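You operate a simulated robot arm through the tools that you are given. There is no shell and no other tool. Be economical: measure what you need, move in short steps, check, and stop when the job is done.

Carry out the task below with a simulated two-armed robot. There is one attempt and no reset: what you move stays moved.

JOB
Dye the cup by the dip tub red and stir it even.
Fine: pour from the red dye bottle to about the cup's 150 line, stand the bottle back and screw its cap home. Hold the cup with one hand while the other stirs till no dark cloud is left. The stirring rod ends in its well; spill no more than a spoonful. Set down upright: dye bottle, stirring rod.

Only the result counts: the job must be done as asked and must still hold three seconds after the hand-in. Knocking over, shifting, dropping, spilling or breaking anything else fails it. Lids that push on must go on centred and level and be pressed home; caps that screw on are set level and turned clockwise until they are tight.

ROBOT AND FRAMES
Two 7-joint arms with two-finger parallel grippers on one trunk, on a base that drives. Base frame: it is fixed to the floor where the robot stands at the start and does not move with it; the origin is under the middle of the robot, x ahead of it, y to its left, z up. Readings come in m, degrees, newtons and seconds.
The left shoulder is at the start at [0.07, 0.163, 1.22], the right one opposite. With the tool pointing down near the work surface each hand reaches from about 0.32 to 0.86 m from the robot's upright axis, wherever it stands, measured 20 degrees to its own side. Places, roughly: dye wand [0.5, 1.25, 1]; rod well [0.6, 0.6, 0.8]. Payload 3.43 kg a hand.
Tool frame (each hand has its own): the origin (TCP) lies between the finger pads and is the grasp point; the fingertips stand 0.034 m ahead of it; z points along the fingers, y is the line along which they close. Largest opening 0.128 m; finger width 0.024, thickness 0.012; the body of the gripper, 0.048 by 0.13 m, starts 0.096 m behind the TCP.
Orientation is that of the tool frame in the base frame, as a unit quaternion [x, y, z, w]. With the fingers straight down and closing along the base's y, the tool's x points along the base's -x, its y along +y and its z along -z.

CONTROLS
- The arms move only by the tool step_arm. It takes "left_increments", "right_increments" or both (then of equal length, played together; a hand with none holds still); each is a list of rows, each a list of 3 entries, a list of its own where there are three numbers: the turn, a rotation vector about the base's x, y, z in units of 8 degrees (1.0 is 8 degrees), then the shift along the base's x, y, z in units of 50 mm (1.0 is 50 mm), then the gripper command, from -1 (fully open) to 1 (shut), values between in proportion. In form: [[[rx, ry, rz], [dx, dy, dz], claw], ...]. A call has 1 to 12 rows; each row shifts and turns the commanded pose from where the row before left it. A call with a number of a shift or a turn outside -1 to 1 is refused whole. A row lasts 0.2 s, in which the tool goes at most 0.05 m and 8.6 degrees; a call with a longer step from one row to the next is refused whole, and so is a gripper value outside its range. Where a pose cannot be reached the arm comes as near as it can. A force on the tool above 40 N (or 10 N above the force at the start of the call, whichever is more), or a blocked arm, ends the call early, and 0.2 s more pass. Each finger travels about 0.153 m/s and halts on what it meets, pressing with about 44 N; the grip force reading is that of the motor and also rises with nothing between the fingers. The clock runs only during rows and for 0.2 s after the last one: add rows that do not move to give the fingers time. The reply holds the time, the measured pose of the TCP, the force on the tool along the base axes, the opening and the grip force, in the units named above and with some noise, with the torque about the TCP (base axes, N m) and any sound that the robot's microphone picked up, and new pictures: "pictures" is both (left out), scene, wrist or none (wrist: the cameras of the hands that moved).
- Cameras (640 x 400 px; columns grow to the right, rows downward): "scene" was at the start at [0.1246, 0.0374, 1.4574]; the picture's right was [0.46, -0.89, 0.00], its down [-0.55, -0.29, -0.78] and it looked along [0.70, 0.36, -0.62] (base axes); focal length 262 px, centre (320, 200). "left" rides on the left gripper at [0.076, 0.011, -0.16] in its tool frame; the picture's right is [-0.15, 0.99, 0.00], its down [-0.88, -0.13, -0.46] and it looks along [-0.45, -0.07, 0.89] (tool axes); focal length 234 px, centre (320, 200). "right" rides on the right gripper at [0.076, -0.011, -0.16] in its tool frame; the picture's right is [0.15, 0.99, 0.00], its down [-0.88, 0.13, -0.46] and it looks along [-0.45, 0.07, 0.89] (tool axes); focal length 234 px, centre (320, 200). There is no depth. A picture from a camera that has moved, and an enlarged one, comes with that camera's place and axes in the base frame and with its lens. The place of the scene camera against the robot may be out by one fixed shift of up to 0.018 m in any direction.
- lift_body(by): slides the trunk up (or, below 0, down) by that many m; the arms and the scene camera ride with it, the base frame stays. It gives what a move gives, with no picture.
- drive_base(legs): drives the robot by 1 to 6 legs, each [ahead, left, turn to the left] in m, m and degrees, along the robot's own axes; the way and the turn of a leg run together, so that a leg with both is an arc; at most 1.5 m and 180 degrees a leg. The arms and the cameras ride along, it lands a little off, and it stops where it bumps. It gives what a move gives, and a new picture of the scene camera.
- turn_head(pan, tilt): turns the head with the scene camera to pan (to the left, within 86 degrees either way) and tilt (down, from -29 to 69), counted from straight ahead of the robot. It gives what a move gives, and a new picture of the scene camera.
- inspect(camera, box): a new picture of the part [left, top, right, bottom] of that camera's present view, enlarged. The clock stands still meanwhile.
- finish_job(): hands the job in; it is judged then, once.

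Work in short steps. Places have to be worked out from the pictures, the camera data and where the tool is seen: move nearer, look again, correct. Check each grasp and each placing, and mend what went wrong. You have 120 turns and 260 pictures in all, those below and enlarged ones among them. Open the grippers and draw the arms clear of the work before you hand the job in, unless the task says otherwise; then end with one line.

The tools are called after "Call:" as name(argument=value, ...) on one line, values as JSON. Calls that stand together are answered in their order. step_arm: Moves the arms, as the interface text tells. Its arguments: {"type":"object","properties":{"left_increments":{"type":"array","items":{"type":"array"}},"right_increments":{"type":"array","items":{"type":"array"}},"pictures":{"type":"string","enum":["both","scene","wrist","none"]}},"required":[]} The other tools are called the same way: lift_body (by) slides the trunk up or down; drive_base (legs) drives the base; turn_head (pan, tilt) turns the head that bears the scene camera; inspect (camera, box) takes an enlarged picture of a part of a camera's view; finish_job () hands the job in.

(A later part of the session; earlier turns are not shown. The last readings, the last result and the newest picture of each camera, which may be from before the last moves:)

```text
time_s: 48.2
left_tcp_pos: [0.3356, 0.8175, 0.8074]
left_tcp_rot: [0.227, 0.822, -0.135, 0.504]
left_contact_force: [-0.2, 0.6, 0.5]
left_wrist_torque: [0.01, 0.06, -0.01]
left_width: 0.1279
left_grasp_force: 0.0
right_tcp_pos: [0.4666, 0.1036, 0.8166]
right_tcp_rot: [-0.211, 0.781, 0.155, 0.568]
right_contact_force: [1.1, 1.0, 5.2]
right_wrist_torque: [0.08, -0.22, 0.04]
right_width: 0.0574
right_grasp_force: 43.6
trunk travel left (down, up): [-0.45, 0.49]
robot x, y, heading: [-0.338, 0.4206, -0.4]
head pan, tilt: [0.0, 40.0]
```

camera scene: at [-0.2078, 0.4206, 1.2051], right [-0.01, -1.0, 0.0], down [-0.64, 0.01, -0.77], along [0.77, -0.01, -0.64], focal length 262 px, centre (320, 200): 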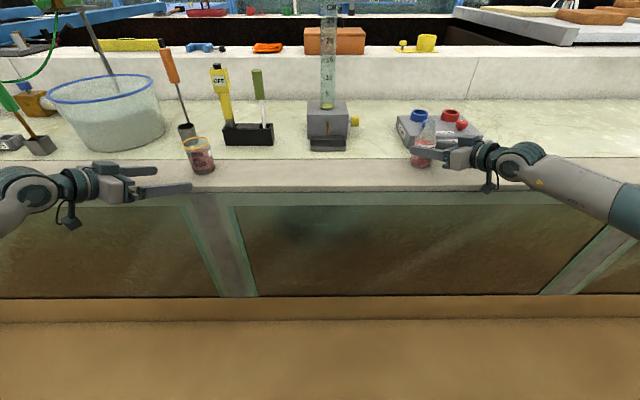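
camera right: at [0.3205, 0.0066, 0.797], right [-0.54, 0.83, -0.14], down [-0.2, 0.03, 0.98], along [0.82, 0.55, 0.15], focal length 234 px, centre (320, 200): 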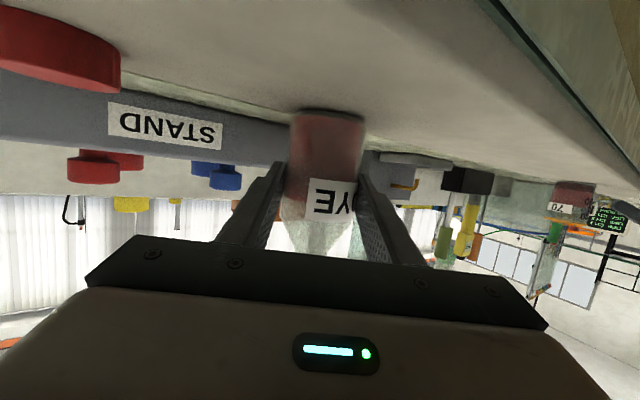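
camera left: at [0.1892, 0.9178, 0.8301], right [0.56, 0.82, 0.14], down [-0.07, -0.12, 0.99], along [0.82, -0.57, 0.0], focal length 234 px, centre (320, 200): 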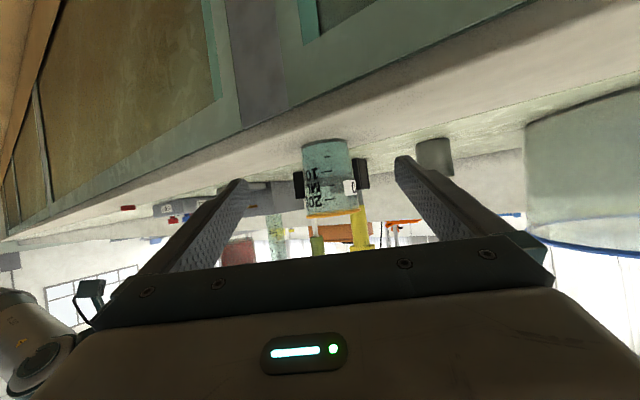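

Contact (5 N up). I release and retreat.

Call:
step_arm(right_increments=[[[0, 0, 0], [0, 0, 0], 0], [[0, 0, 0], [0, 0, 0], -1], [[0, 0, 0], [0, 0, 0], -1], [[0, 0, 0], [-0.4, -0.25, 0.05], -1], [[0, 0, 0], [-0.5, -0.3, 0.1], -1], [[0, 0, 0], [-0.5, -0.3, 0.1], -1], [[0, 0, 0], [-0.5, -0.3, 0.1], -1]], left_increments=[[[0, 0, 0], [0, 0, 0], -1], [[0, 0, 0], [0, 0, 0], -1], [[0, 0, 0], [-0.4, 0.2, 0.1], -1], [[0, 0, 0], [-0.5, 0.2, 0.1], -1], [[0, 0, 0], [-0.5, 0.2, 0.1], -1], [[0, 0, 0], [-0.5, 0.2, 0.1], -1], [[0, 0, 0], [0, 0, 0], -1]])

```text
time_s: 49.9
left_tcp_pos: [0.2393, 0.8571, 0.8273]
left_tcp_rot: [0.227, 0.822, -0.135, 0.504]
left_contact_force: [0.3, -0.3, 0.2]
left_wrist_torque: [-0.02, 0.01, 0.03]
left_width: 0.1277
left_grasp_force: 0.0
right_tcp_pos: [0.3711, 0.0479, 0.8343]
right_tcp_rot: [-0.211, 0.781, 0.155, 0.567]
right_contact_force: [-0.2, 0.5, 0.2]
right_wrist_torque: [-0.01, -0.02, -0.03]
right_width: 0.128
right_grasp_force: 0.1
trunk travel left (down, up): [-0.45, 0.49]
robot x, y, heading: [-0.3397, 0.4254, -0.4]
head pan, tilt: [0.0, 40.0]
camera scene: at [-0.2082, 0.4211, 1.2052], right [-0.01, -1.0, 0.0], down [-0.64, 0.01, -0.77], along [0.77, -0.01, -0.64], focal length 262 px, centre (320, 200)
camera right: at [0.2249, -0.0498, 0.8115], right [-0.54, 0.83, -0.14], down [-0.2, 0.03, 0.98], along [0.82, 0.55, 0.15], focal length 234 px, centre (320, 200)
camera left: at [0.0927, 0.9576, 0.8314], right [0.56, 0.82, 0.14], down [-0.08, -0.11, 0.99], along [0.82, -0.57, 0.0], focal length 234 px, centre (320, 200)
```

scene: 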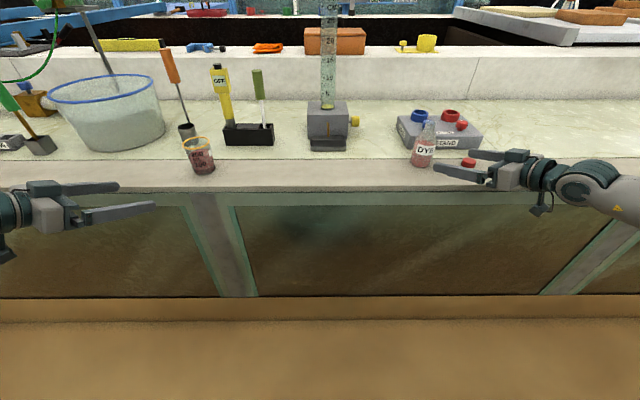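
right: 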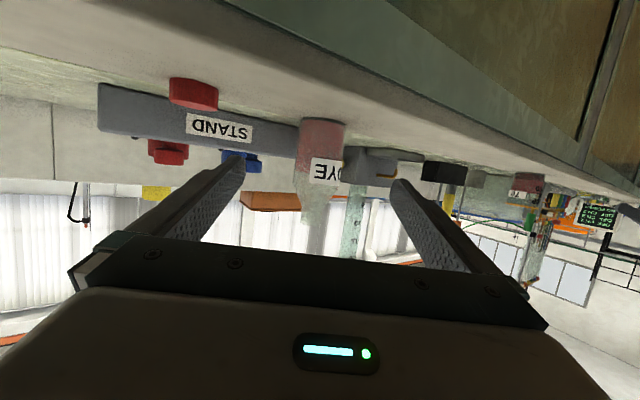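
left: 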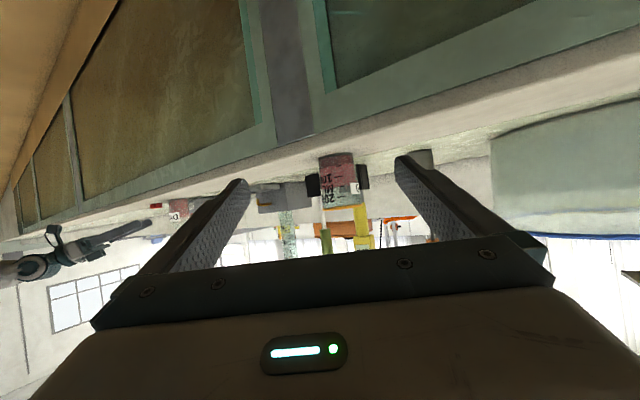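

The bottle stands well. I shift the robot right for the capping: the left hand will hold the bottle while the right screws from above.

Call:
drive_base(legs=[[0, -0.3, 0], [0.08, 0, 0]])

Call:
lift_body(by=0.12)

Call:
step_arm(right_increments=[[[0, 0, 0], [-0.3, 0, 0.6], -1], [[0, 0, -0.95], [0, 0, 0.6], -1], [[0, 0, -0.95], [0, 0, 0.5], -1], [[0, 0, -0.95], [0, 0, 0.5], -1], [[0, 0, -0.95], [0, 0, 0.5], -1]], pictures="scene")

```text
time_s: 52.6
left_tcp_pos: [0.3157, 0.5549, 0.8266]
left_tcp_rot: [0.224, 0.823, -0.134, 0.504]
left_contact_force: [-0.3, 0.3, 0.3]
left_wrist_torque: [0.01, -0.05, -0.03]
left_width: 0.1283
left_grasp_force: 0.1
right_tcp_pos: [0.4532, -0.2524, 0.8322]
right_tcp_rot: [-0.212, 0.782, 0.155, 0.566]
right_contact_force: [0.2, 0.7, -0.8]
right_wrist_torque: [-0.02, -0.03, 0.03]
right_width: 0.128
right_grasp_force: 0.0
trunk travel left (down, up): [-0.45, 0.49]
robot x, y, heading: [-0.2644, 0.1194, -0.2]
head pan, tilt: [0.0, 40.0]
camera scene: at [-0.129, 0.1156, 1.2049], right [0.0, -1.0, 0.0], down [-0.64, 0.0, -0.77], along [0.77, 0.0, -0.64], focal length 262 px, centre (320, 200)
```

scene: 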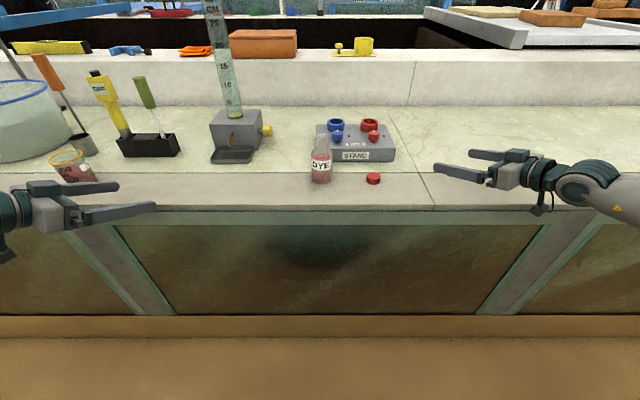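

```text
time_s: 54.1
left_tcp_pos: [0.3152, 0.5547, 0.9461]
left_tcp_rot: [0.225, 0.823, -0.134, 0.504]
left_contact_force: [0.2, 1.4, -0.3]
left_wrist_torque: [0.03, -0.03, -0.03]
left_width: 0.1282
left_grasp_force: 0.0
right_tcp_pos: [0.4509, -0.2539, 0.9533]
right_tcp_rot: [-0.213, 0.781, 0.157, 0.566]
right_contact_force: [0.2, 0.1, 0.4]
right_wrist_torque: [0.0, -0.01, -0.01]
right_width: 0.1282
right_grasp_force: 0.0
trunk travel left (down, up): [-0.57, 0.37]
robot x, y, heading: [-0.2678, 0.118, 0.0]
head pan, tilt: [0.0, 40.0]
```

```text
time_s: 55.3
left_tcp_pos: [0.3159, 0.5559, 0.9459]
left_tcp_rot: [0.224, 0.823, -0.133, 0.505]
left_contact_force: [0.4, 0.4, -0.3]
left_wrist_torque: [-0.05, -0.01, -0.01]
left_width: 0.1281
left_grasp_force: 0.0
right_tcp_pos: [0.4357, -0.2556, 1.0889]
right_tcp_rot: [0.0, 0.809, 0.002, 0.588]
right_contact_force: [0.3, 0.4, -0.2]
right_wrist_torque: [0.04, 0.0, -0.03]
right_width: 0.1283
right_grasp_force: 0.0
trunk travel left (down, up): [-0.57, 0.37]
robot x, y, heading: [-0.2612, 0.119, -0.1]
head pan, tilt: [0.0, 40.0]
camera scene: at [-0.13, 0.1165, 1.3251], right [0.0, -1.0, 0.0], down [-0.64, 0.0, -0.77], along [0.77, 0.0, -0.64], focal length 262 px, centre (320, 200)
```

scene: 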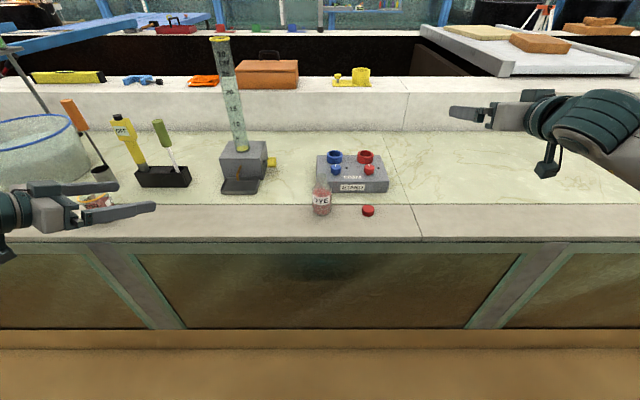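

I point the right hand straight down and bring it above the cap.

Call:
step_arm(right_increments=[[[0, 1, 0], [0.07, 0.5, 0], -1], [[0, 1, 0], [0.07, 0.5, 0], -1], [[0, 1, 0], [0.07, 0.5, 0], -1], [[0, 1, 0], [0.07, 0.5, -0.2], -1], [[0, 1, 0], [0.07, 0.5, -0.3], -1], [[0, 1, 0], [0.07, 0.5, -0.3], -1], [[0, 1, 0], [0.07, 0.5, -0.3], -1], [[0, 1, 0], [0.07, 0.5, -0.3], -1], [[0, 1, 0], [0.07, 0.5, -0.3], -1], [[0, 0, 0], [0, 0, 0], -1]])

```text
time_s: 57.5
left_tcp_pos: [0.3127, 0.5547, 0.9468]
left_tcp_rot: [0.224, 0.823, -0.133, 0.505]
left_contact_force: [-0.7, 0.2, -0.3]
left_wrist_torque: [0.04, -0.01, 0.05]
left_width: 0.1279
left_grasp_force: 0.0
right_tcp_pos: [0.4643, -0.0287, 1.0019]
right_tcp_rot: [0.001, 1.0, 0.002, -0.001]
right_contact_force: [-0.1, -0.4, 0.1]
right_wrist_torque: [-0.02, 0.03, 0.0]
right_width: 0.128
right_grasp_force: 0.1
trunk travel left (down, up): [-0.57, 0.37]
robot x, y, heading: [-0.2659, 0.117, -0.3]
head pan, tilt: [0.0, 40.0]
camera scene: at [-0.1309, 0.1145, 1.3252], right [0.0, -1.0, 0.0], down [-0.64, 0.0, -0.77], along [0.77, 0.0, -0.64], focal length 262 px, centre (320, 200)
camera right: at [0.3882, -0.0412, 1.1628], right [-0.14, 0.99, 0.01], down [0.88, 0.13, 0.46], along [0.45, 0.07, -0.89], focal length 234 px, centre (320, 200)
```

scene: 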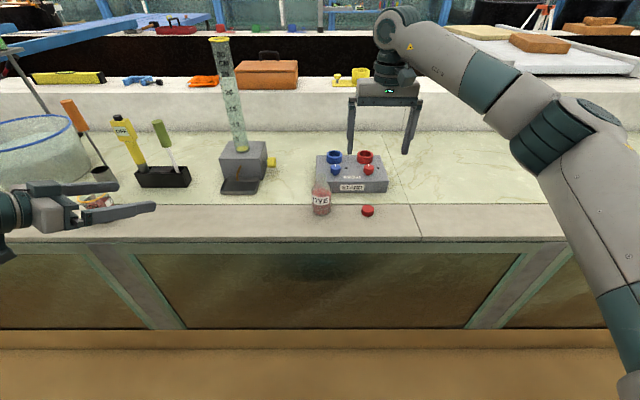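
right: 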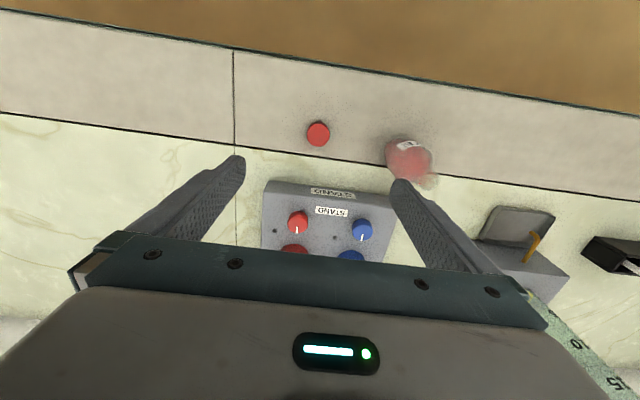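

Call:
inspect(camera="right", box=[280, 100, 450, 200])

```text
3.76 times, centred on (365, 150) of right
camera zoom: at [0.3882, -0.0412, 1.1628], right [-0.14, 0.99, 0.01], down [0.88, 0.13, 0.46], along [0.45, 0.07, -0.89], focal length 882 px, centre (151, 388)
```

zoom: 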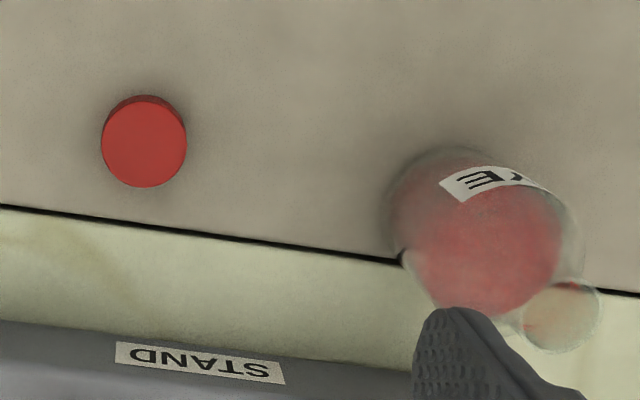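

Cap at (0.467, -0.031), 37 mm wide; bottle mouth at (0.480, 0.111, 0.894). I lower over the cap.

Call:
step_arm(right_increments=[[[0, 0, 0], [0.05, -0.05, -0.8], -1], [[0, 0, 0], [0, 0, -0.8], -0.3], [[0, 0, 0], [0, 0, -0.8], 0], [[0, 0, 0], [0, 0, -0.6], 0], [[0, 0, 0], [0, 0, -0.4], 0], [[0, 0, 0], [0, 0, 0], 0]], pictures="wrist")

```text
time_s: 58.9
left_tcp_pos: [0.3143, 0.5549, 0.9464]
left_tcp_rot: [0.224, 0.822, -0.134, 0.505]
left_contact_force: [0.0, 0.4, 0.0]
left_wrist_torque: [-0.01, 0.02, 0.04]
left_width: 0.1284
left_grasp_force: 0.0
right_tcp_pos: [0.4697, -0.0317, 0.8337]
right_tcp_rot: [0.001, 1.0, 0.003, -0.001]
right_contact_force: [0.5, 0.0, 0.1]
right_wrist_torque: [-0.01, -0.01, -0.02]
right_width: 0.0641
right_grasp_force: 0.1
trunk travel left (down, up): [-0.57, 0.37]
robot x, y, heading: [-0.2623, 0.1186, -0.2]
head pan, tilt: [0.0, 40.0]
camera right: at [0.3946, -0.0435, 0.9937], right [-0.14, 0.99, 0.0], down [0.88, 0.13, 0.46], along [0.45, 0.07, -0.89], focal length 234 px, centre (320, 200)
```

right: 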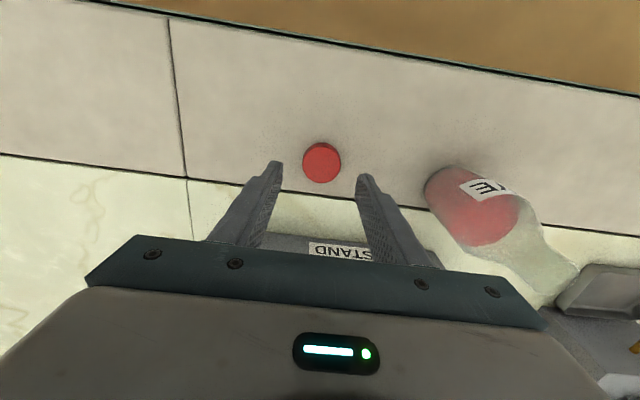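

Aligned within millimetres. I go down and grip the cap.

Call:
step_arm(right_increments=[[[0, 0, 0], [-0.09, 0.02, -0.3], 0], [[0, 0, 0], [0, 0, -0.3], 0], [[0, 0, 0], [0, 0, 0], 0], [[0, 0, 0], [0, 0, 0], 1], [[0, 0, 0], [0, 0, 0], 1], [[0, 0, 0], [0, 0, 0], 1]], pictures="wrist")

```text
time_s: 60.3
left_tcp_pos: [0.3161, 0.5545, 0.9462]
left_tcp_rot: [0.225, 0.823, -0.133, 0.504]
left_contact_force: [-0.5, -0.4, 0.4]
left_wrist_torque: [0.01, 0.0, 0.0]
left_width: 0.1277
left_grasp_force: 0.0
right_tcp_pos: [0.465, -0.0297, 0.8013]
right_tcp_rot: [0.001, 1.0, 0.002, 0.0]
right_contact_force: [-0.6, 0.0, 0.3]
right_wrist_torque: [-0.01, 0.0, -0.02]
right_width: 0.0375
right_grasp_force: 44.2
trunk travel left (down, up): [-0.57, 0.37]
robot x, y, heading: [-0.2627, 0.1175, 0.0]
head pan, tilt: [0.0, 40.0]
camera right: at [0.3889, -0.0414, 0.9625], right [-0.14, 0.99, 0.0], down [0.88, 0.13, 0.46], along [0.45, 0.07, -0.89], focal length 234 px, centre (320, 200)
```

right: 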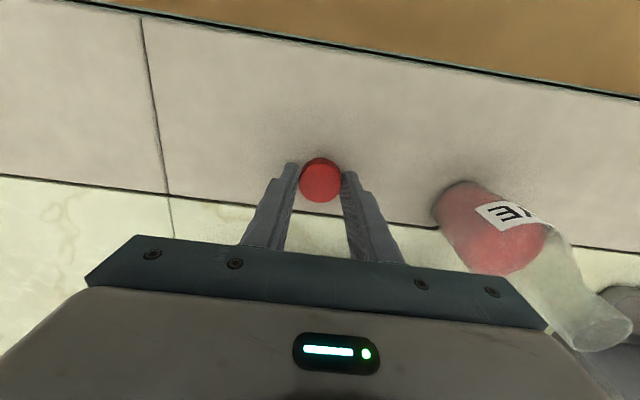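

Cap gripped. I lift it clear while the left hand swings over behind the bottle.

Call:
step_arm(right_increments=[[[0, 0, 0], [0, 0, 0.4], 1], [[0, 0, 0], [0, -0.2, 0.8], 1], [[0, 0, 0], [0, -0.4, 0.9], 1], [[0, 0, 0], [0, -0.4, 0.9], 1], [[0, 0, 0], [0, -0.2, 0], 1], [[0, 0, 0], [0, 0, 0], 1], [[0, 0, 0], [0, 0, 0], 1], [[0, 0, 0], [0, 0, 0], 1], [[0, 0, 0], [0, 0, 0], 1], [[0, 0, 0], [0, 0, 0], 1]], left_increments=[[[0, 0, 0], [0, -0.7, 0], -1], [[0, 0, 0], [0, -0.8, 0], -1], [[0, 0, 0], [0, -0.8, 0], -1], [[0, 0, 0], [0, -0.8, -0.2], -1], [[0, 0, 0], [0, -0.8, -0.2], -1], [[0, 0, 0], [0, -0.8, -0.3], -1], [[0, 0, 0], [0.3, -0.8, -0.3], -1], [[0, 0, 0], [0.3, -0.8, -0.3], -1], [[0, 0, 0], [0.3, -0.7, -0.3], -1], [[0, 0, 0], [0.3, -0.7, -0.3], -1]])

```text
time_s: 62.5
left_tcp_pos: [0.377, 0.1689, 0.8501]
left_tcp_rot: [0.224, 0.823, -0.131, 0.505]
left_contact_force: [0.5, 0.3, -0.7]
left_wrist_torque: [0.0, -0.01, 0.0]
left_width: 0.128
left_grasp_force: 0.1
right_tcp_pos: [0.4671, -0.0898, 0.9531]
right_tcp_rot: [0.001, 1.0, 0.002, 0.0]
right_contact_force: [0.2, 0.6, 0.0]
right_wrist_torque: [0.06, 0.0, 0.03]
right_width: 0.0371
right_grasp_force: 43.8
trunk travel left (down, up): [-0.57, 0.37]
robot x, y, heading: [-0.2648, 0.1167, -0.2]
head pan, tilt: [0.0, 40.0]
camera scene: at [-0.1295, 0.1142, 1.3251], right [0.0, -1.0, 0.0], down [-0.64, 0.0, -0.77], along [0.77, 0.0, -0.64], focal length 262 px, centre (320, 200)
camera right: at [0.392, -0.1026, 1.1141], right [-0.14, 0.99, 0.01], down [0.88, 0.13, 0.46], along [0.45, 0.07, -0.89], focal length 234 px, centre (320, 200)
camera left: at [0.2284, 0.2689, 0.8552], right [0.55, 0.82, 0.14], down [-0.07, -0.12, 0.99], along [0.83, -0.56, -0.01], focal length 234 px, centre (320, 200)
```

scene: 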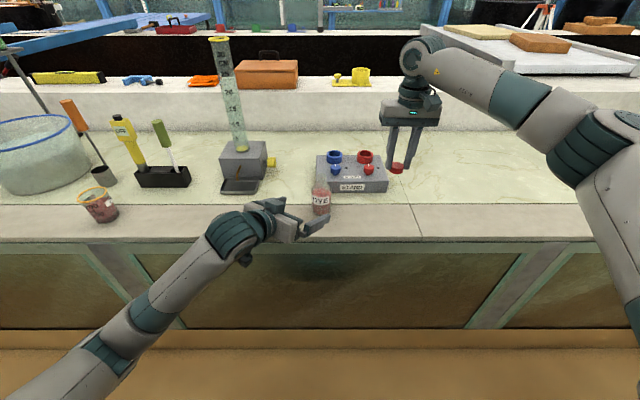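
right: 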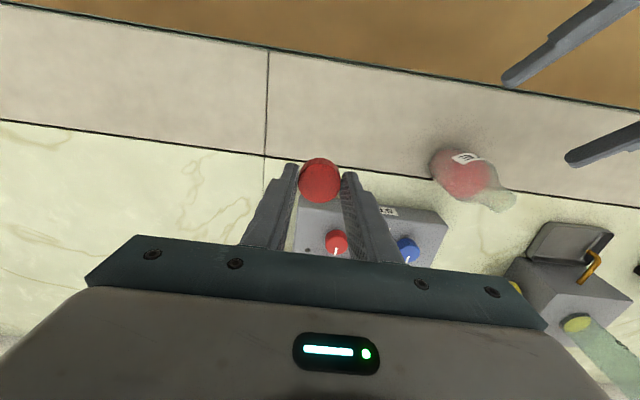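
left: 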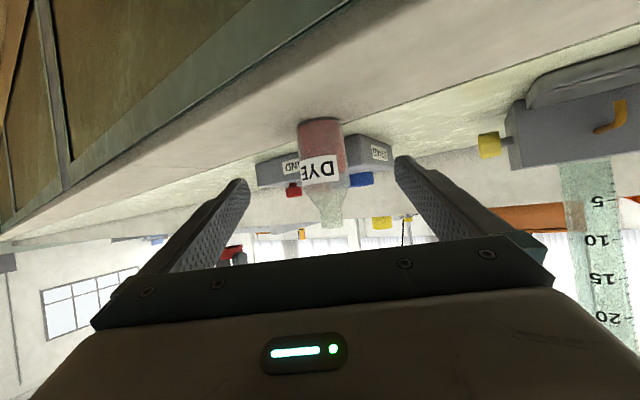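

Left hand lined up with the bottle. I advance and grip it.

Call:
step_arm(left_increments=[[[0, 0, 0], [0.45, -0.26, -0.175], -1], [[0, 0, 0], [0.45, -0.26, -0.175], -1], [[0, 0, 0], [0.45, -0.26, -0.175], -1], [[0, 0, 0], [0.45, -0.26, -0.175], -1], [[0, 0, 0], [0, 0, 0], -1], [[0, 0, 0], [0, 0, 0], 0], [[0, 0, 0], [0, 0, 0], 0.1], [[0, 0, 0], [0, 0, 0], 1], [[0, 0, 0], [0, 0, 0], 1]])

```text
time_s: 64.5
left_tcp_pos: [0.4645, 0.1192, 0.8186]
left_tcp_rot: [0.224, 0.823, -0.133, 0.506]
left_contact_force: [0.0, -0.9, 1.4]
left_wrist_torque: [-0.14, -0.01, 0.01]
left_width: 0.0584
left_grasp_force: 43.6
right_tcp_pos: [0.4666, -0.0901, 0.9542]
right_tcp_rot: [0.001, 1.0, 0.003, 0.0]
right_contact_force: [-0.2, 0.0, 0.0]
right_wrist_torque: [0.0, -0.02, 0.03]
right_width: 0.0369
right_grasp_force: 44.1
trunk travel left (down, up): [-0.57, 0.37]
robot x, y, heading: [-0.2619, 0.1191, -0.2]
head pan, tilt: [0.0, 40.0]
camera scene: at [-0.1303, 0.1154, 1.3252], right [0.0, -1.0, 0.0], down [-0.64, 0.0, -0.77], along [0.77, 0.0, -0.64], focal length 262 px, centre (320, 200)
camera left: at [0.3172, 0.2207, 0.8229], right [0.55, 0.82, 0.14], down [-0.07, -0.12, 0.99], along [0.83, -0.56, 0.0], focal length 234 px, centre (320, 200)
```

scene: 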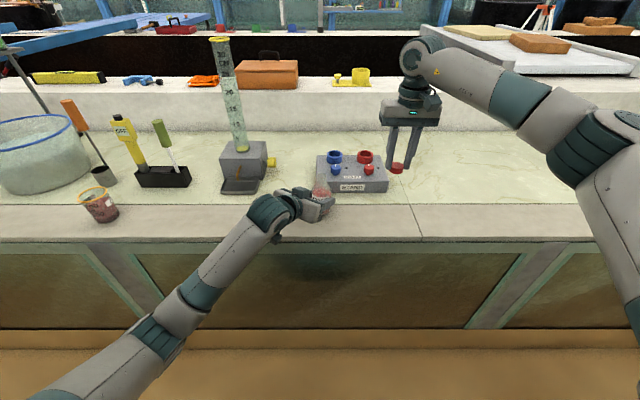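
left: 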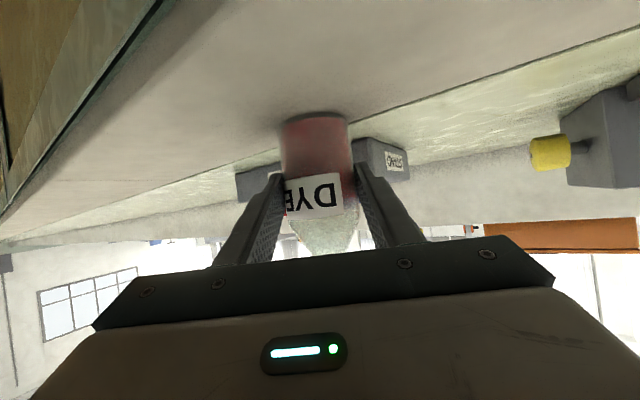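

Bottle held by the left hand. I bring the cap above the mouth, pre-turning the hand counter-clockwise for stroke.

Call:
step_arm(right_increments=[[[0, 0, 0], [0, 0, 0.7], 1], [[0, 0, 1], [0.05, 0.5, 0], 1], [[0, 0, 1], [0.05, 0.6, 0], 1], [[0, 0, 1], [0.05, 0.7, 0], 1], [[0, 0, 1], [0.05, 0.7, 0], 1], [[0, 0, 1], [0.05, 0.7, 0], 1], [[0, 0, 1], [0.05, 0.5, 0], 1], [[0, 0, 0], [0.03, 0.32, 0], 1], [[0, 0, 0], [0, 0, 0], 1]])

Call:
inspect(camera="right", box=[240, 100, 400, 260])

Call:
inspect(camera="scene", box=[270, 100, 390, 230])

```text
time_s: 66.5
left_tcp_pos: [0.4649, 0.122, 0.8183]
left_tcp_rot: [0.224, 0.823, -0.133, 0.505]
left_contact_force: [-1.1, 0.9, 3.9]
left_wrist_torque: [-0.13, 0.01, -0.02]
left_width: 0.0582
left_grasp_force: 43.8
right_tcp_pos: [0.4765, 0.0733, 0.9888]
right_tcp_rot: [-0.32, 0.947, 0.003, 0.0]
right_contact_force: [0.4, -0.3, -0.3]
right_wrist_torque: [0.01, 0.0, -0.01]
right_width: 0.0371
right_grasp_force: 43.6
right hand out of reach, approached as far as the arm can: row 6, 7
trunk travel left (down, up): [-0.57, 0.37]
robot x, y, heading: [-0.2636, 0.1191, -0.2]
head pan, tilt: [0.0, 40.0]
camera scene: at [-0.1308, 0.1151, 1.3252], right [0.0, -1.0, 0.0], down [-0.64, 0.0, -0.77], along [0.77, 0.0, -0.64], focal length 262 px, centre (320, 200)
camera right: at [0.4251, 0.0182, 1.1497], right [-0.72, 0.7, 0.0], down [0.62, 0.63, 0.46], along [0.32, 0.33, -0.89], focal length 234 px, centre (320, 200)
```

scene: 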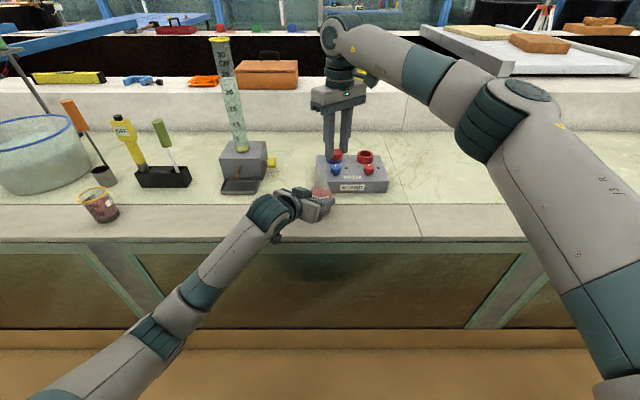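
right: 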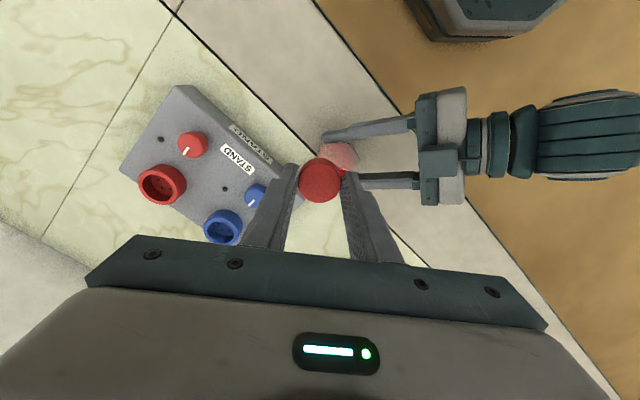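

```text
2.50 times, centred on (320, 180) of right
camera zoom: at [0.4251, 0.0182, 1.1497], right [-0.72, 0.7, 0.0], down [0.62, 0.63, 0.46], along [0.32, 0.33, -0.89], focal length 585 px, centre (320, 250)
```

zoom: 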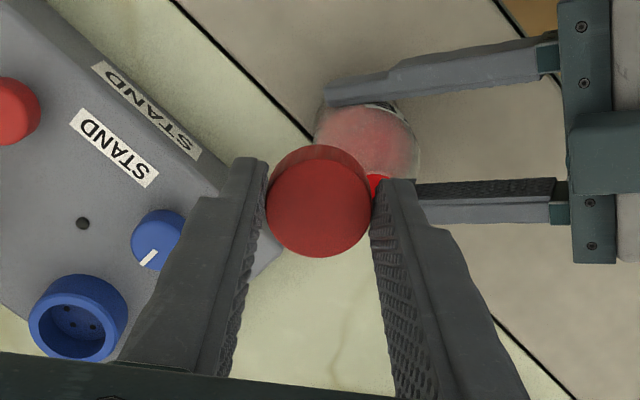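

```text
3.08 times, centred on (330, 165) of scene
camera zoom: at [-0.1308, 0.1151, 1.3252], right [0.0, -1.0, 0.0], down [-0.64, 0.0, -0.77], along [0.77, 0.0, -0.64], focal length 806 px, centre (289, 308)
```

zoom: 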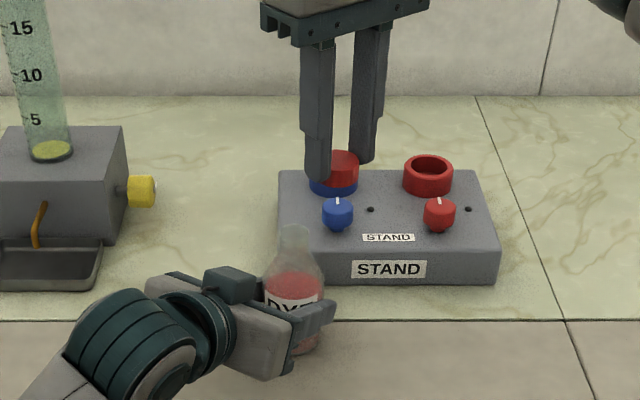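

The wrist ends at about +37°, enough for a start. I move over the mouth and look from several sides.

Call:
step_arm(right_increments=[[[0, 0, -0.8], [0.05, 0.35, 0], 1], [[0, 0, 0], [0.02, 0.4, -0.3], 1], [[0, 0, 0], [0, 0, -0.3], 1], [[0, 0, 0], [0, 0, 0], 1]])

Call:
inspect(camera="right", box=[240, 100, 400, 260])

Call:
inspect(camera="scene", box=[280, 130, 360, 230])

```text
time_s: 67.5
left_tcp_pos: [0.4649, 0.1214, 0.8184]
left_tcp_rot: [0.224, 0.823, -0.133, 0.505]
left_contact_force: [1.1, -1.0, 2.1]
left_wrist_torque: [0.14, 0.19, 0.05]
left_width: 0.0582
left_grasp_force: 44.6
right_tcp_pos: [0.4859, 0.1117, 0.9587]
right_tcp_rot: [-0.265, 0.964, 0.002, -0.001]
right_contact_force: [-0.4, 0.1, 0.4]
right_wrist_torque: [-0.04, -0.02, 0.0]
right_width: 0.0371
right_grasp_force: 44.2
trunk travel left (down, up): [-0.57, 0.37]
robot x, y, heading: [-0.2602, 0.1214, -0.2]
head pan, tilt: [0.0, 40.0]
camera scene: at [-0.1305, 0.1156, 1.3252], right [0.0, -1.0, 0.0], down [-0.64, 0.0, -0.77], along [0.77, 0.0, -0.64], focal length 262 px, centre (320, 200)
camera right: at [0.4274, 0.0627, 1.1189], right [-0.63, 0.77, 0.0], down [0.69, 0.56, 0.46], along [0.35, 0.29, -0.89], focal length 234 px, centre (320, 200)
```

scene: 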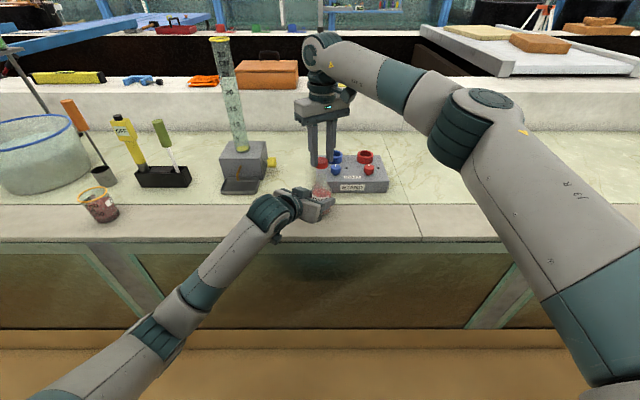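
right: 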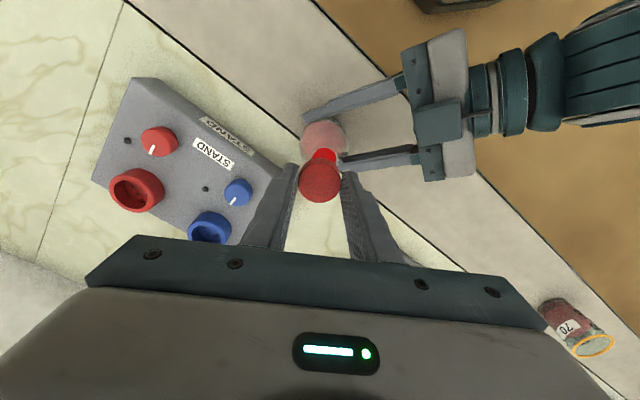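

```text
2.50 times, centred on (320, 180) of right
camera zoom: at [0.4274, 0.0627, 1.1189], right [-0.63, 0.77, 0.0], down [0.69, 0.56, 0.46], along [0.35, 0.29, -0.89], focal length 585 px, centre (320, 250)
```

zoom: 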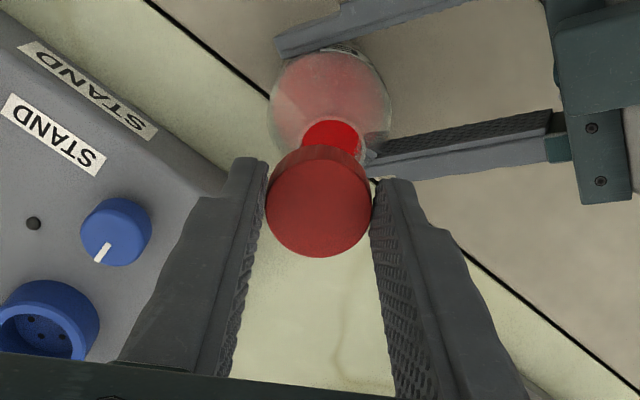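

```text
4.00 times, centred on (320, 180) of scene
camera zoom: at [-0.1305, 0.1156, 1.3252], right [0.0, -1.0, 0.0], down [-0.64, 0.0, -0.77], along [0.77, 0.0, -0.64], focal length 1048 px, centre (320, 280)
```

zoom: 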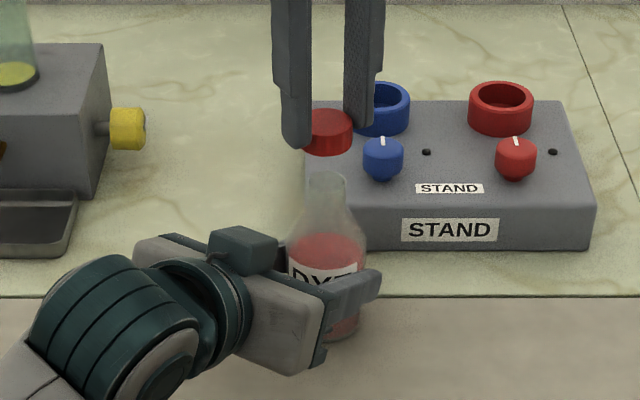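

The mouth is at (0.478, 0.111) and the cap sits 7 mm too far ahead. I correct and lower until just above.

Call:
step_arm(right_increments=[[[0, 0, 0], [-0.14, 0.01, -0.1], 1], [[0, 0, 0], [0, 0, -0.2], 1], [[0, 0, 0], [0, 0, 0], 1]], pictures="none")

Call:
inspect(camera="right", box=[240, 100, 400, 260])

Call:
inspect(camera="scene", box=[290, 150, 350, 220])

Call:
inspect(camera="left", box=[260, 160, 380, 280])

```text
time_s: 68.3
left_tcp_pos: [0.4639, 0.1197, 0.8178]
left_tcp_rot: [0.224, 0.823, -0.133, 0.505]
left_contact_force: [0.1, -1.6, 4.1]
left_wrist_torque: [-0.26, 0.02, 0.0]
left_width: 0.0582
left_grasp_force: 44.5
right_tcp_pos: [0.4785, 0.1108, 0.9425]
right_tcp_rot: [-0.266, 0.964, 0.002, -0.001]
right_contact_force: [0.7, 0.8, -0.5]
right_wrist_torque: [-0.02, -0.01, 0.0]
right_width: 0.037
right_grasp_force: 44.1
trunk travel left (down, up): [-0.57, 0.37]
robot x, y, heading: [-0.264, 0.1193, 0.1]
head pan, tilt: [0.0, 40.0]
```

```text
2.50 times, centred on (320, 180) of right
camera zoom: at [0.4195, 0.0623, 1.1024], right [-0.63, 0.77, 0.0], down [0.69, 0.56, 0.46], along [0.35, 0.29, -0.89], focal length 585 px, centre (320, 250)
```

zoom: 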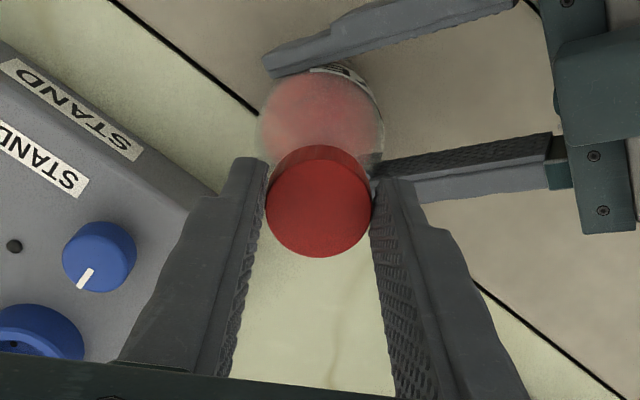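

```text
5.71 times, centred on (320, 185) of scene
camera zoom: at [-0.1307, 0.1154, 1.3252], right [0.0, -1.0, 0.0], down [-0.64, 0.0, -0.77], along [0.77, 0.0, -0.64], focal length 1498 px, centre (320, 286)
```

zoom: 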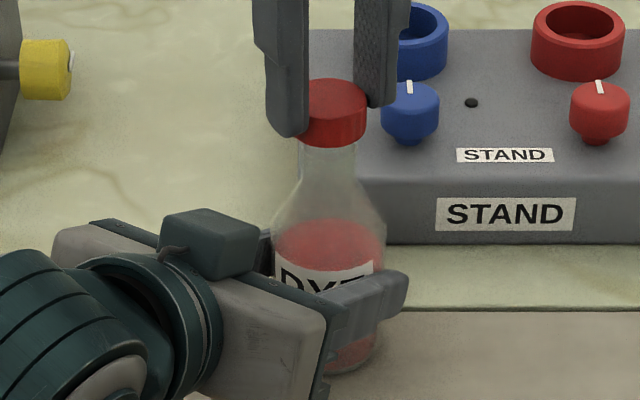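

```text
3.33 times, centred on (320, 220) of left
camera zoom: at [0.317, 0.2207, 0.8228], right [0.55, 0.82, 0.14], down [-0.07, -0.12, 0.99], along [0.83, -0.56, 0.0], focal length 781 px, centre (320, 133)
```

zoom: 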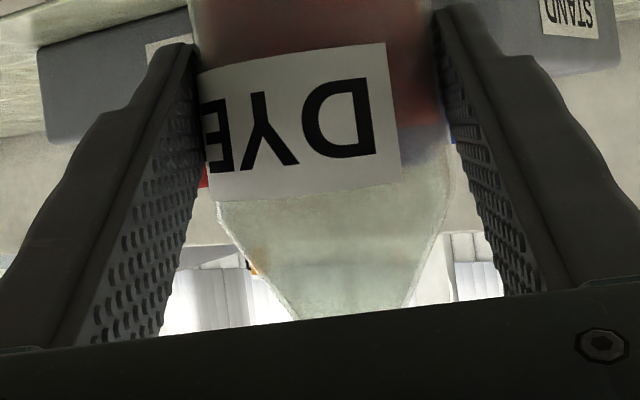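

Scene view shows the cap about 2–3 mm right of the neck axis. I correct by that and lower slowly to contact.

Call:
step_arm(right_increments=[[[0, 0, 0], [0, 0.05, -0.08], 1], [[0, 0, 0], [0, 0, -0.06], 1], [[0, 0, 0], [0, 0, -0.06], 1], [[0, 0, 0], [0, 0, -0.04], 1], [[0, 0, 0], [0, 0, 0], 1]], pictures="none")

Call:
inspect(camera="scene", box=[290, 150, 350, 220])

```text
time_s: 69.5
left_tcp_pos: [0.4643, 0.1215, 0.8178]
left_tcp_rot: [0.225, 0.823, -0.133, 0.505]
left_contact_force: [3.2, -4.6, 1.2]
left_wrist_torque: [0.0, -0.03, 0.05]
left_width: 0.0581
left_grasp_force: 44.3
right_tcp_pos: [0.4756, 0.1156, 0.931]
right_tcp_rot: [-0.266, 0.964, 0.003, 0.0]
right_contact_force: [-0.1, 3.7, 11.4]
right_wrist_torque: [0.02, -0.12, 0.03]
right_width: 0.0373
right_grasp_force: 43.6
trunk travel left (down, up): [-0.57, 0.37]
robot x, y, heading: [-0.2652, 0.1128, -0.2]
head pan, tilt: [0.0, 40.0]
```

```text
5.71 times, centred on (320, 185) of scene
camera zoom: at [-0.131, 0.1156, 1.3253], right [0.0, -1.0, 0.0], down [-0.64, 0.0, -0.77], along [0.77, 0.0, -0.64], focal length 1498 px, centre (320, 286)
```

zoom: 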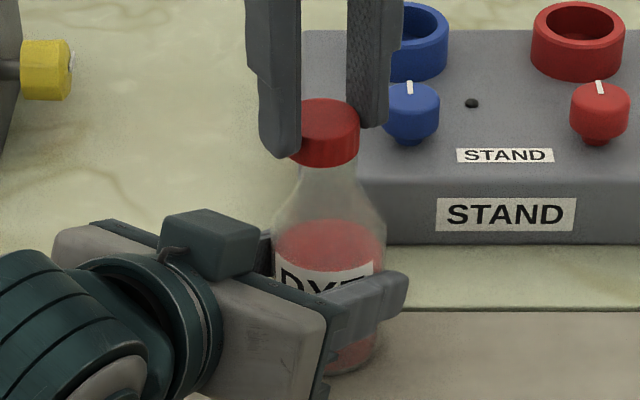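

Cap sits on the mouth with 11 N. I turn clockwise, easing down a little.

Call:
step_arm(right_increments=[[[0, 0, -1], [0, 0, -0.01], 1], [[0, 0, -1], [0, 0, -0.01], 1], [[0, 0, -1], [0, 0, -0.01], 1], [[0, 0, -1], [0, 0, -0.01], 1], [[0, 0, -1], [0, 0, -0.01], 1], [[0, 0, -1], [0, 0, -0.01], 1], [[0, 0, 0], [0, 0, 0], 1]], pictures="scene")

Call:
inspect(camera="scene", box=[290, 150, 350, 220])

```text
time_s: 71.1
left_tcp_pos: [0.4651, 0.1211, 0.8173]
left_tcp_rot: [0.224, 0.823, -0.133, 0.505]
left_contact_force: [-0.5, 0.3, 1.9]
left_wrist_torque: [-0.04, 0.07, 0.04]
left_width: 0.0586
left_grasp_force: 44.3
right_tcp_pos: [0.4771, 0.1143, 0.9277]
right_tcp_rot: [0.149, 0.989, 0.003, 0.001]
right_contact_force: [0.4, 0.8, -0.4]
right_wrist_torque: [0.0, 0.01, 0.0]
right_width: 0.0376
right_grasp_force: 44.3
trunk travel left (down, up): [-0.57, 0.37]
robot x, y, heading: [-0.2633, 0.1197, -0.3]
head pan, tilt: [0.0, 40.0]
camera scene: at [-0.1304, 0.1157, 1.3252], right [0.0, -1.0, 0.0], down [-0.64, 0.0, -0.77], along [0.77, 0.0, -0.64], focal length 262 px, centre (320, 200)
```

scene: 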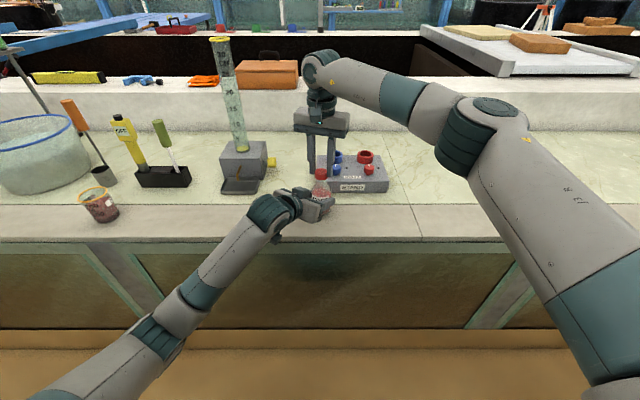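

```text
5.71 times, centred on (320, 185) of scene
camera zoom: at [-0.1304, 0.1157, 1.3252], right [0.0, -1.0, 0.0], down [-0.64, 0.0, -0.77], along [0.77, 0.0, -0.64], focal length 1498 px, centre (320, 286)
```

zoom: 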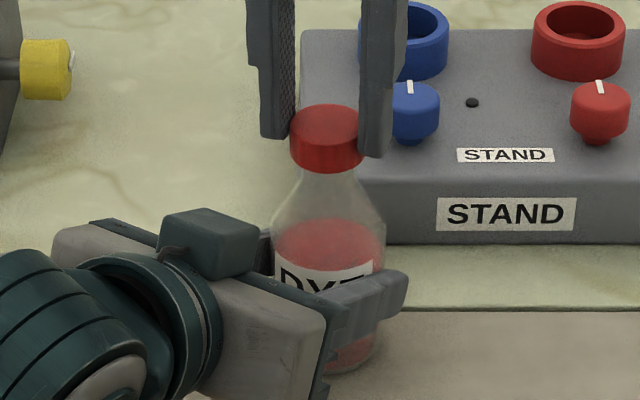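

The cap has centred and sunk 3 mm. I keep turning clockwise.

Call:
step_arm(right_increments=[[[0, 0, -1], [0, 0, -0.01], 1], [[0, 0, -1], [0, 0, -0.01], 1], [[0, 0, -1], [0, 0, -0.01], 1], [[0, 0, -1], [0, 0, -0.01], 1], [[0, 0, -1], [0, 0, -0.01], 1], [[0, 0, -1], [0, 0, -0.01], 1], [[0, 0, -1], [0, 0, -0.01], 1], [[0, 0, -1], [0, 0, -0.01], 1], [[0, 0, -1], [0, 0, -0.01], 1], [[0, 0, -1], [0, 0, -0.01], 1], [[0, 0, -1], [0, 0, -0.01], 1], [[0, 0, 0], [0, 0, 0], 1]], pictures="scene")

Call:
inspect(camera="scene", box=[290, 150, 350, 220])

```text
time_s: 73.7
left_tcp_pos: [0.4647, 0.1198, 0.8178]
left_tcp_rot: [0.224, 0.823, -0.133, 0.505]
left_contact_force: [-13.7, -6.2, 1.4]
left_wrist_torque: [0.28, -0.81, -0.19]
left_width: 0.0582
left_grasp_force: 43.9
right_tcp_pos: [0.4766, 0.1146, 0.9223]
right_tcp_rot: [0.795, 0.607, 0.002, 0.002]
right_contact_force: [13.4, 5.7, 2.1]
right_wrist_torque: [0.18, -0.54, 0.04]
right_width: 0.0372
right_grasp_force: 43.9
trunk travel left (down, up): [-0.57, 0.37]
robot x, y, heading: [-0.2655, 0.1172, 0.1]
head pan, tilt: [0.0, 40.0]
camera scene: at [-0.1306, 0.1156, 1.3252], right [0.0, -1.0, 0.0], down [-0.64, 0.0, -0.77], along [0.77, 0.0, -0.64], focal length 262 px, centre (320, 200)
```

scene: 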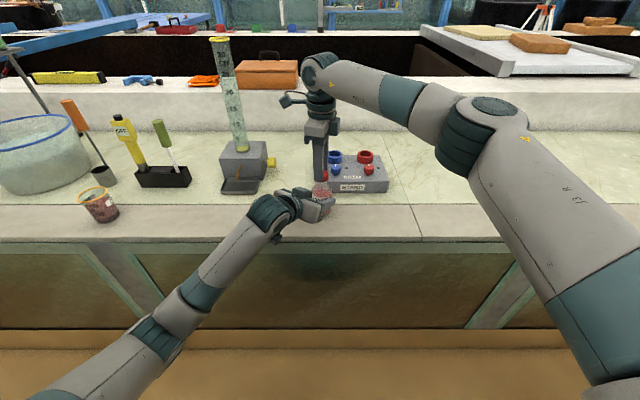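

```text
5.71 times, centred on (320, 185) of scene
camera zoom: at [-0.1306, 0.1156, 1.3252], right [0.0, -1.0, 0.0], down [-0.64, 0.0, -0.77], along [0.77, 0.0, -0.64], focal length 1498 px, centre (320, 286)
```

zoom: 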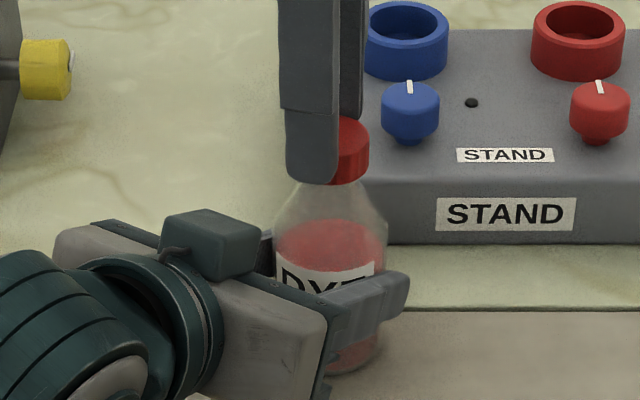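

Turning well and sinking, but a side force of 14 N built up from grip offset. I shift in the direction of the push to relieve it and read again.

Call:
step_arm(right_increments=[[[0, 0, 0], [0.06, 0.025, 0], 1], [[0, 0, 0], [0, 0, 0], 1]], pictures="none")

```text
time_s: 74.3
left_tcp_pos: [0.4643, 0.1207, 0.8179]
left_tcp_rot: [0.224, 0.823, -0.133, 0.505]
left_contact_force: [-2.2, -7.1, 1.7]
left_wrist_torque: [0.12, 0.02, -0.08]
left_width: 0.0585
left_grasp_force: 44.0
right_tcp_pos: [0.4786, 0.1164, 0.9225]
right_tcp_rot: [0.794, 0.608, 0.002, 0.002]
right_contact_force: [2.6, 6.9, -1.1]
right_wrist_torque: [0.59, -0.29, -0.02]
right_width: 0.0377
right_grasp_force: 44.2
trunk travel left (down, up): [-0.57, 0.37]
robot x, y, heading: [-0.2629, 0.1174, -0.2]
head pan, tilt: [0.0, 40.0]
```

Relieved. I continue clockwise in the same stroke.

Call:
step_arm(right_increments=[[[0, 0, -1], [0.01, 0.03, -0.01], 1], [[0, 0, -1], [0.01, 0.02, -0.01], 1], [[0, 0, -1], [0.01, 0.01, -0.01], 1], [[0, 0, -1], [0.01, 0, -0.01], 1], [[0, 0, -1], [0, 0, -0.01], 1], [[0, 0, -1], [0, 0, -0.01], 1], [[0, 0, 0], [0, 0, 0], 1]], pictures="none")

Call:
inspect(camera="scene", box=[290, 150, 350, 220])

```text
time_s: 75.9
left_tcp_pos: [0.4648, 0.1234, 0.8171]
left_tcp_rot: [0.222, 0.824, -0.131, 0.505]
left_contact_force: [-5.7, 20.5, 1.3]
left_wrist_torque: [-1.52, -0.03, 0.27]
left_width: 0.0584
left_grasp_force: 43.6
right_tcp_pos: [0.4825, 0.1165, 0.9209]
right_tcp_rot: [0.973, 0.23, 0.001, 0.003]
right_contact_force: [5.0, -20.7, 1.8]
right_wrist_torque: [-0.73, -0.28, 0.04]
right_width: 0.0373
right_grasp_force: 43.9
trunk travel left (down, up): [-0.57, 0.37]
robot x, y, heading: [-0.2642, 0.1166, 0.0]
head pan, tilt: [0.0, 40.0]
```

```text
5.71 times, centred on (320, 185) of scene
camera zoom: at [-0.1308, 0.1154, 1.3252], right [0.0, -1.0, 0.0], down [-0.64, 0.0, -0.77], along [0.77, 0.0, -0.64], focal length 1498 px, centre (320, 286)
```

zoom: 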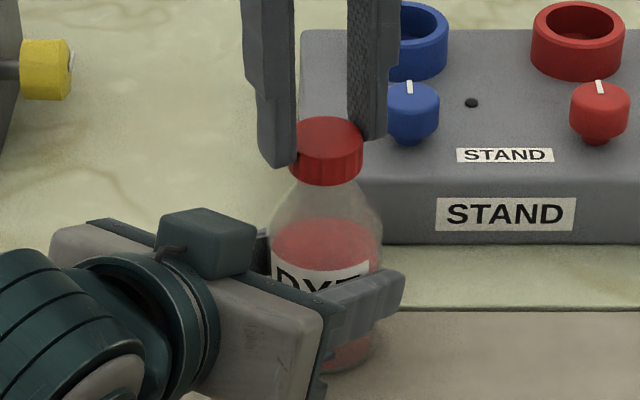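

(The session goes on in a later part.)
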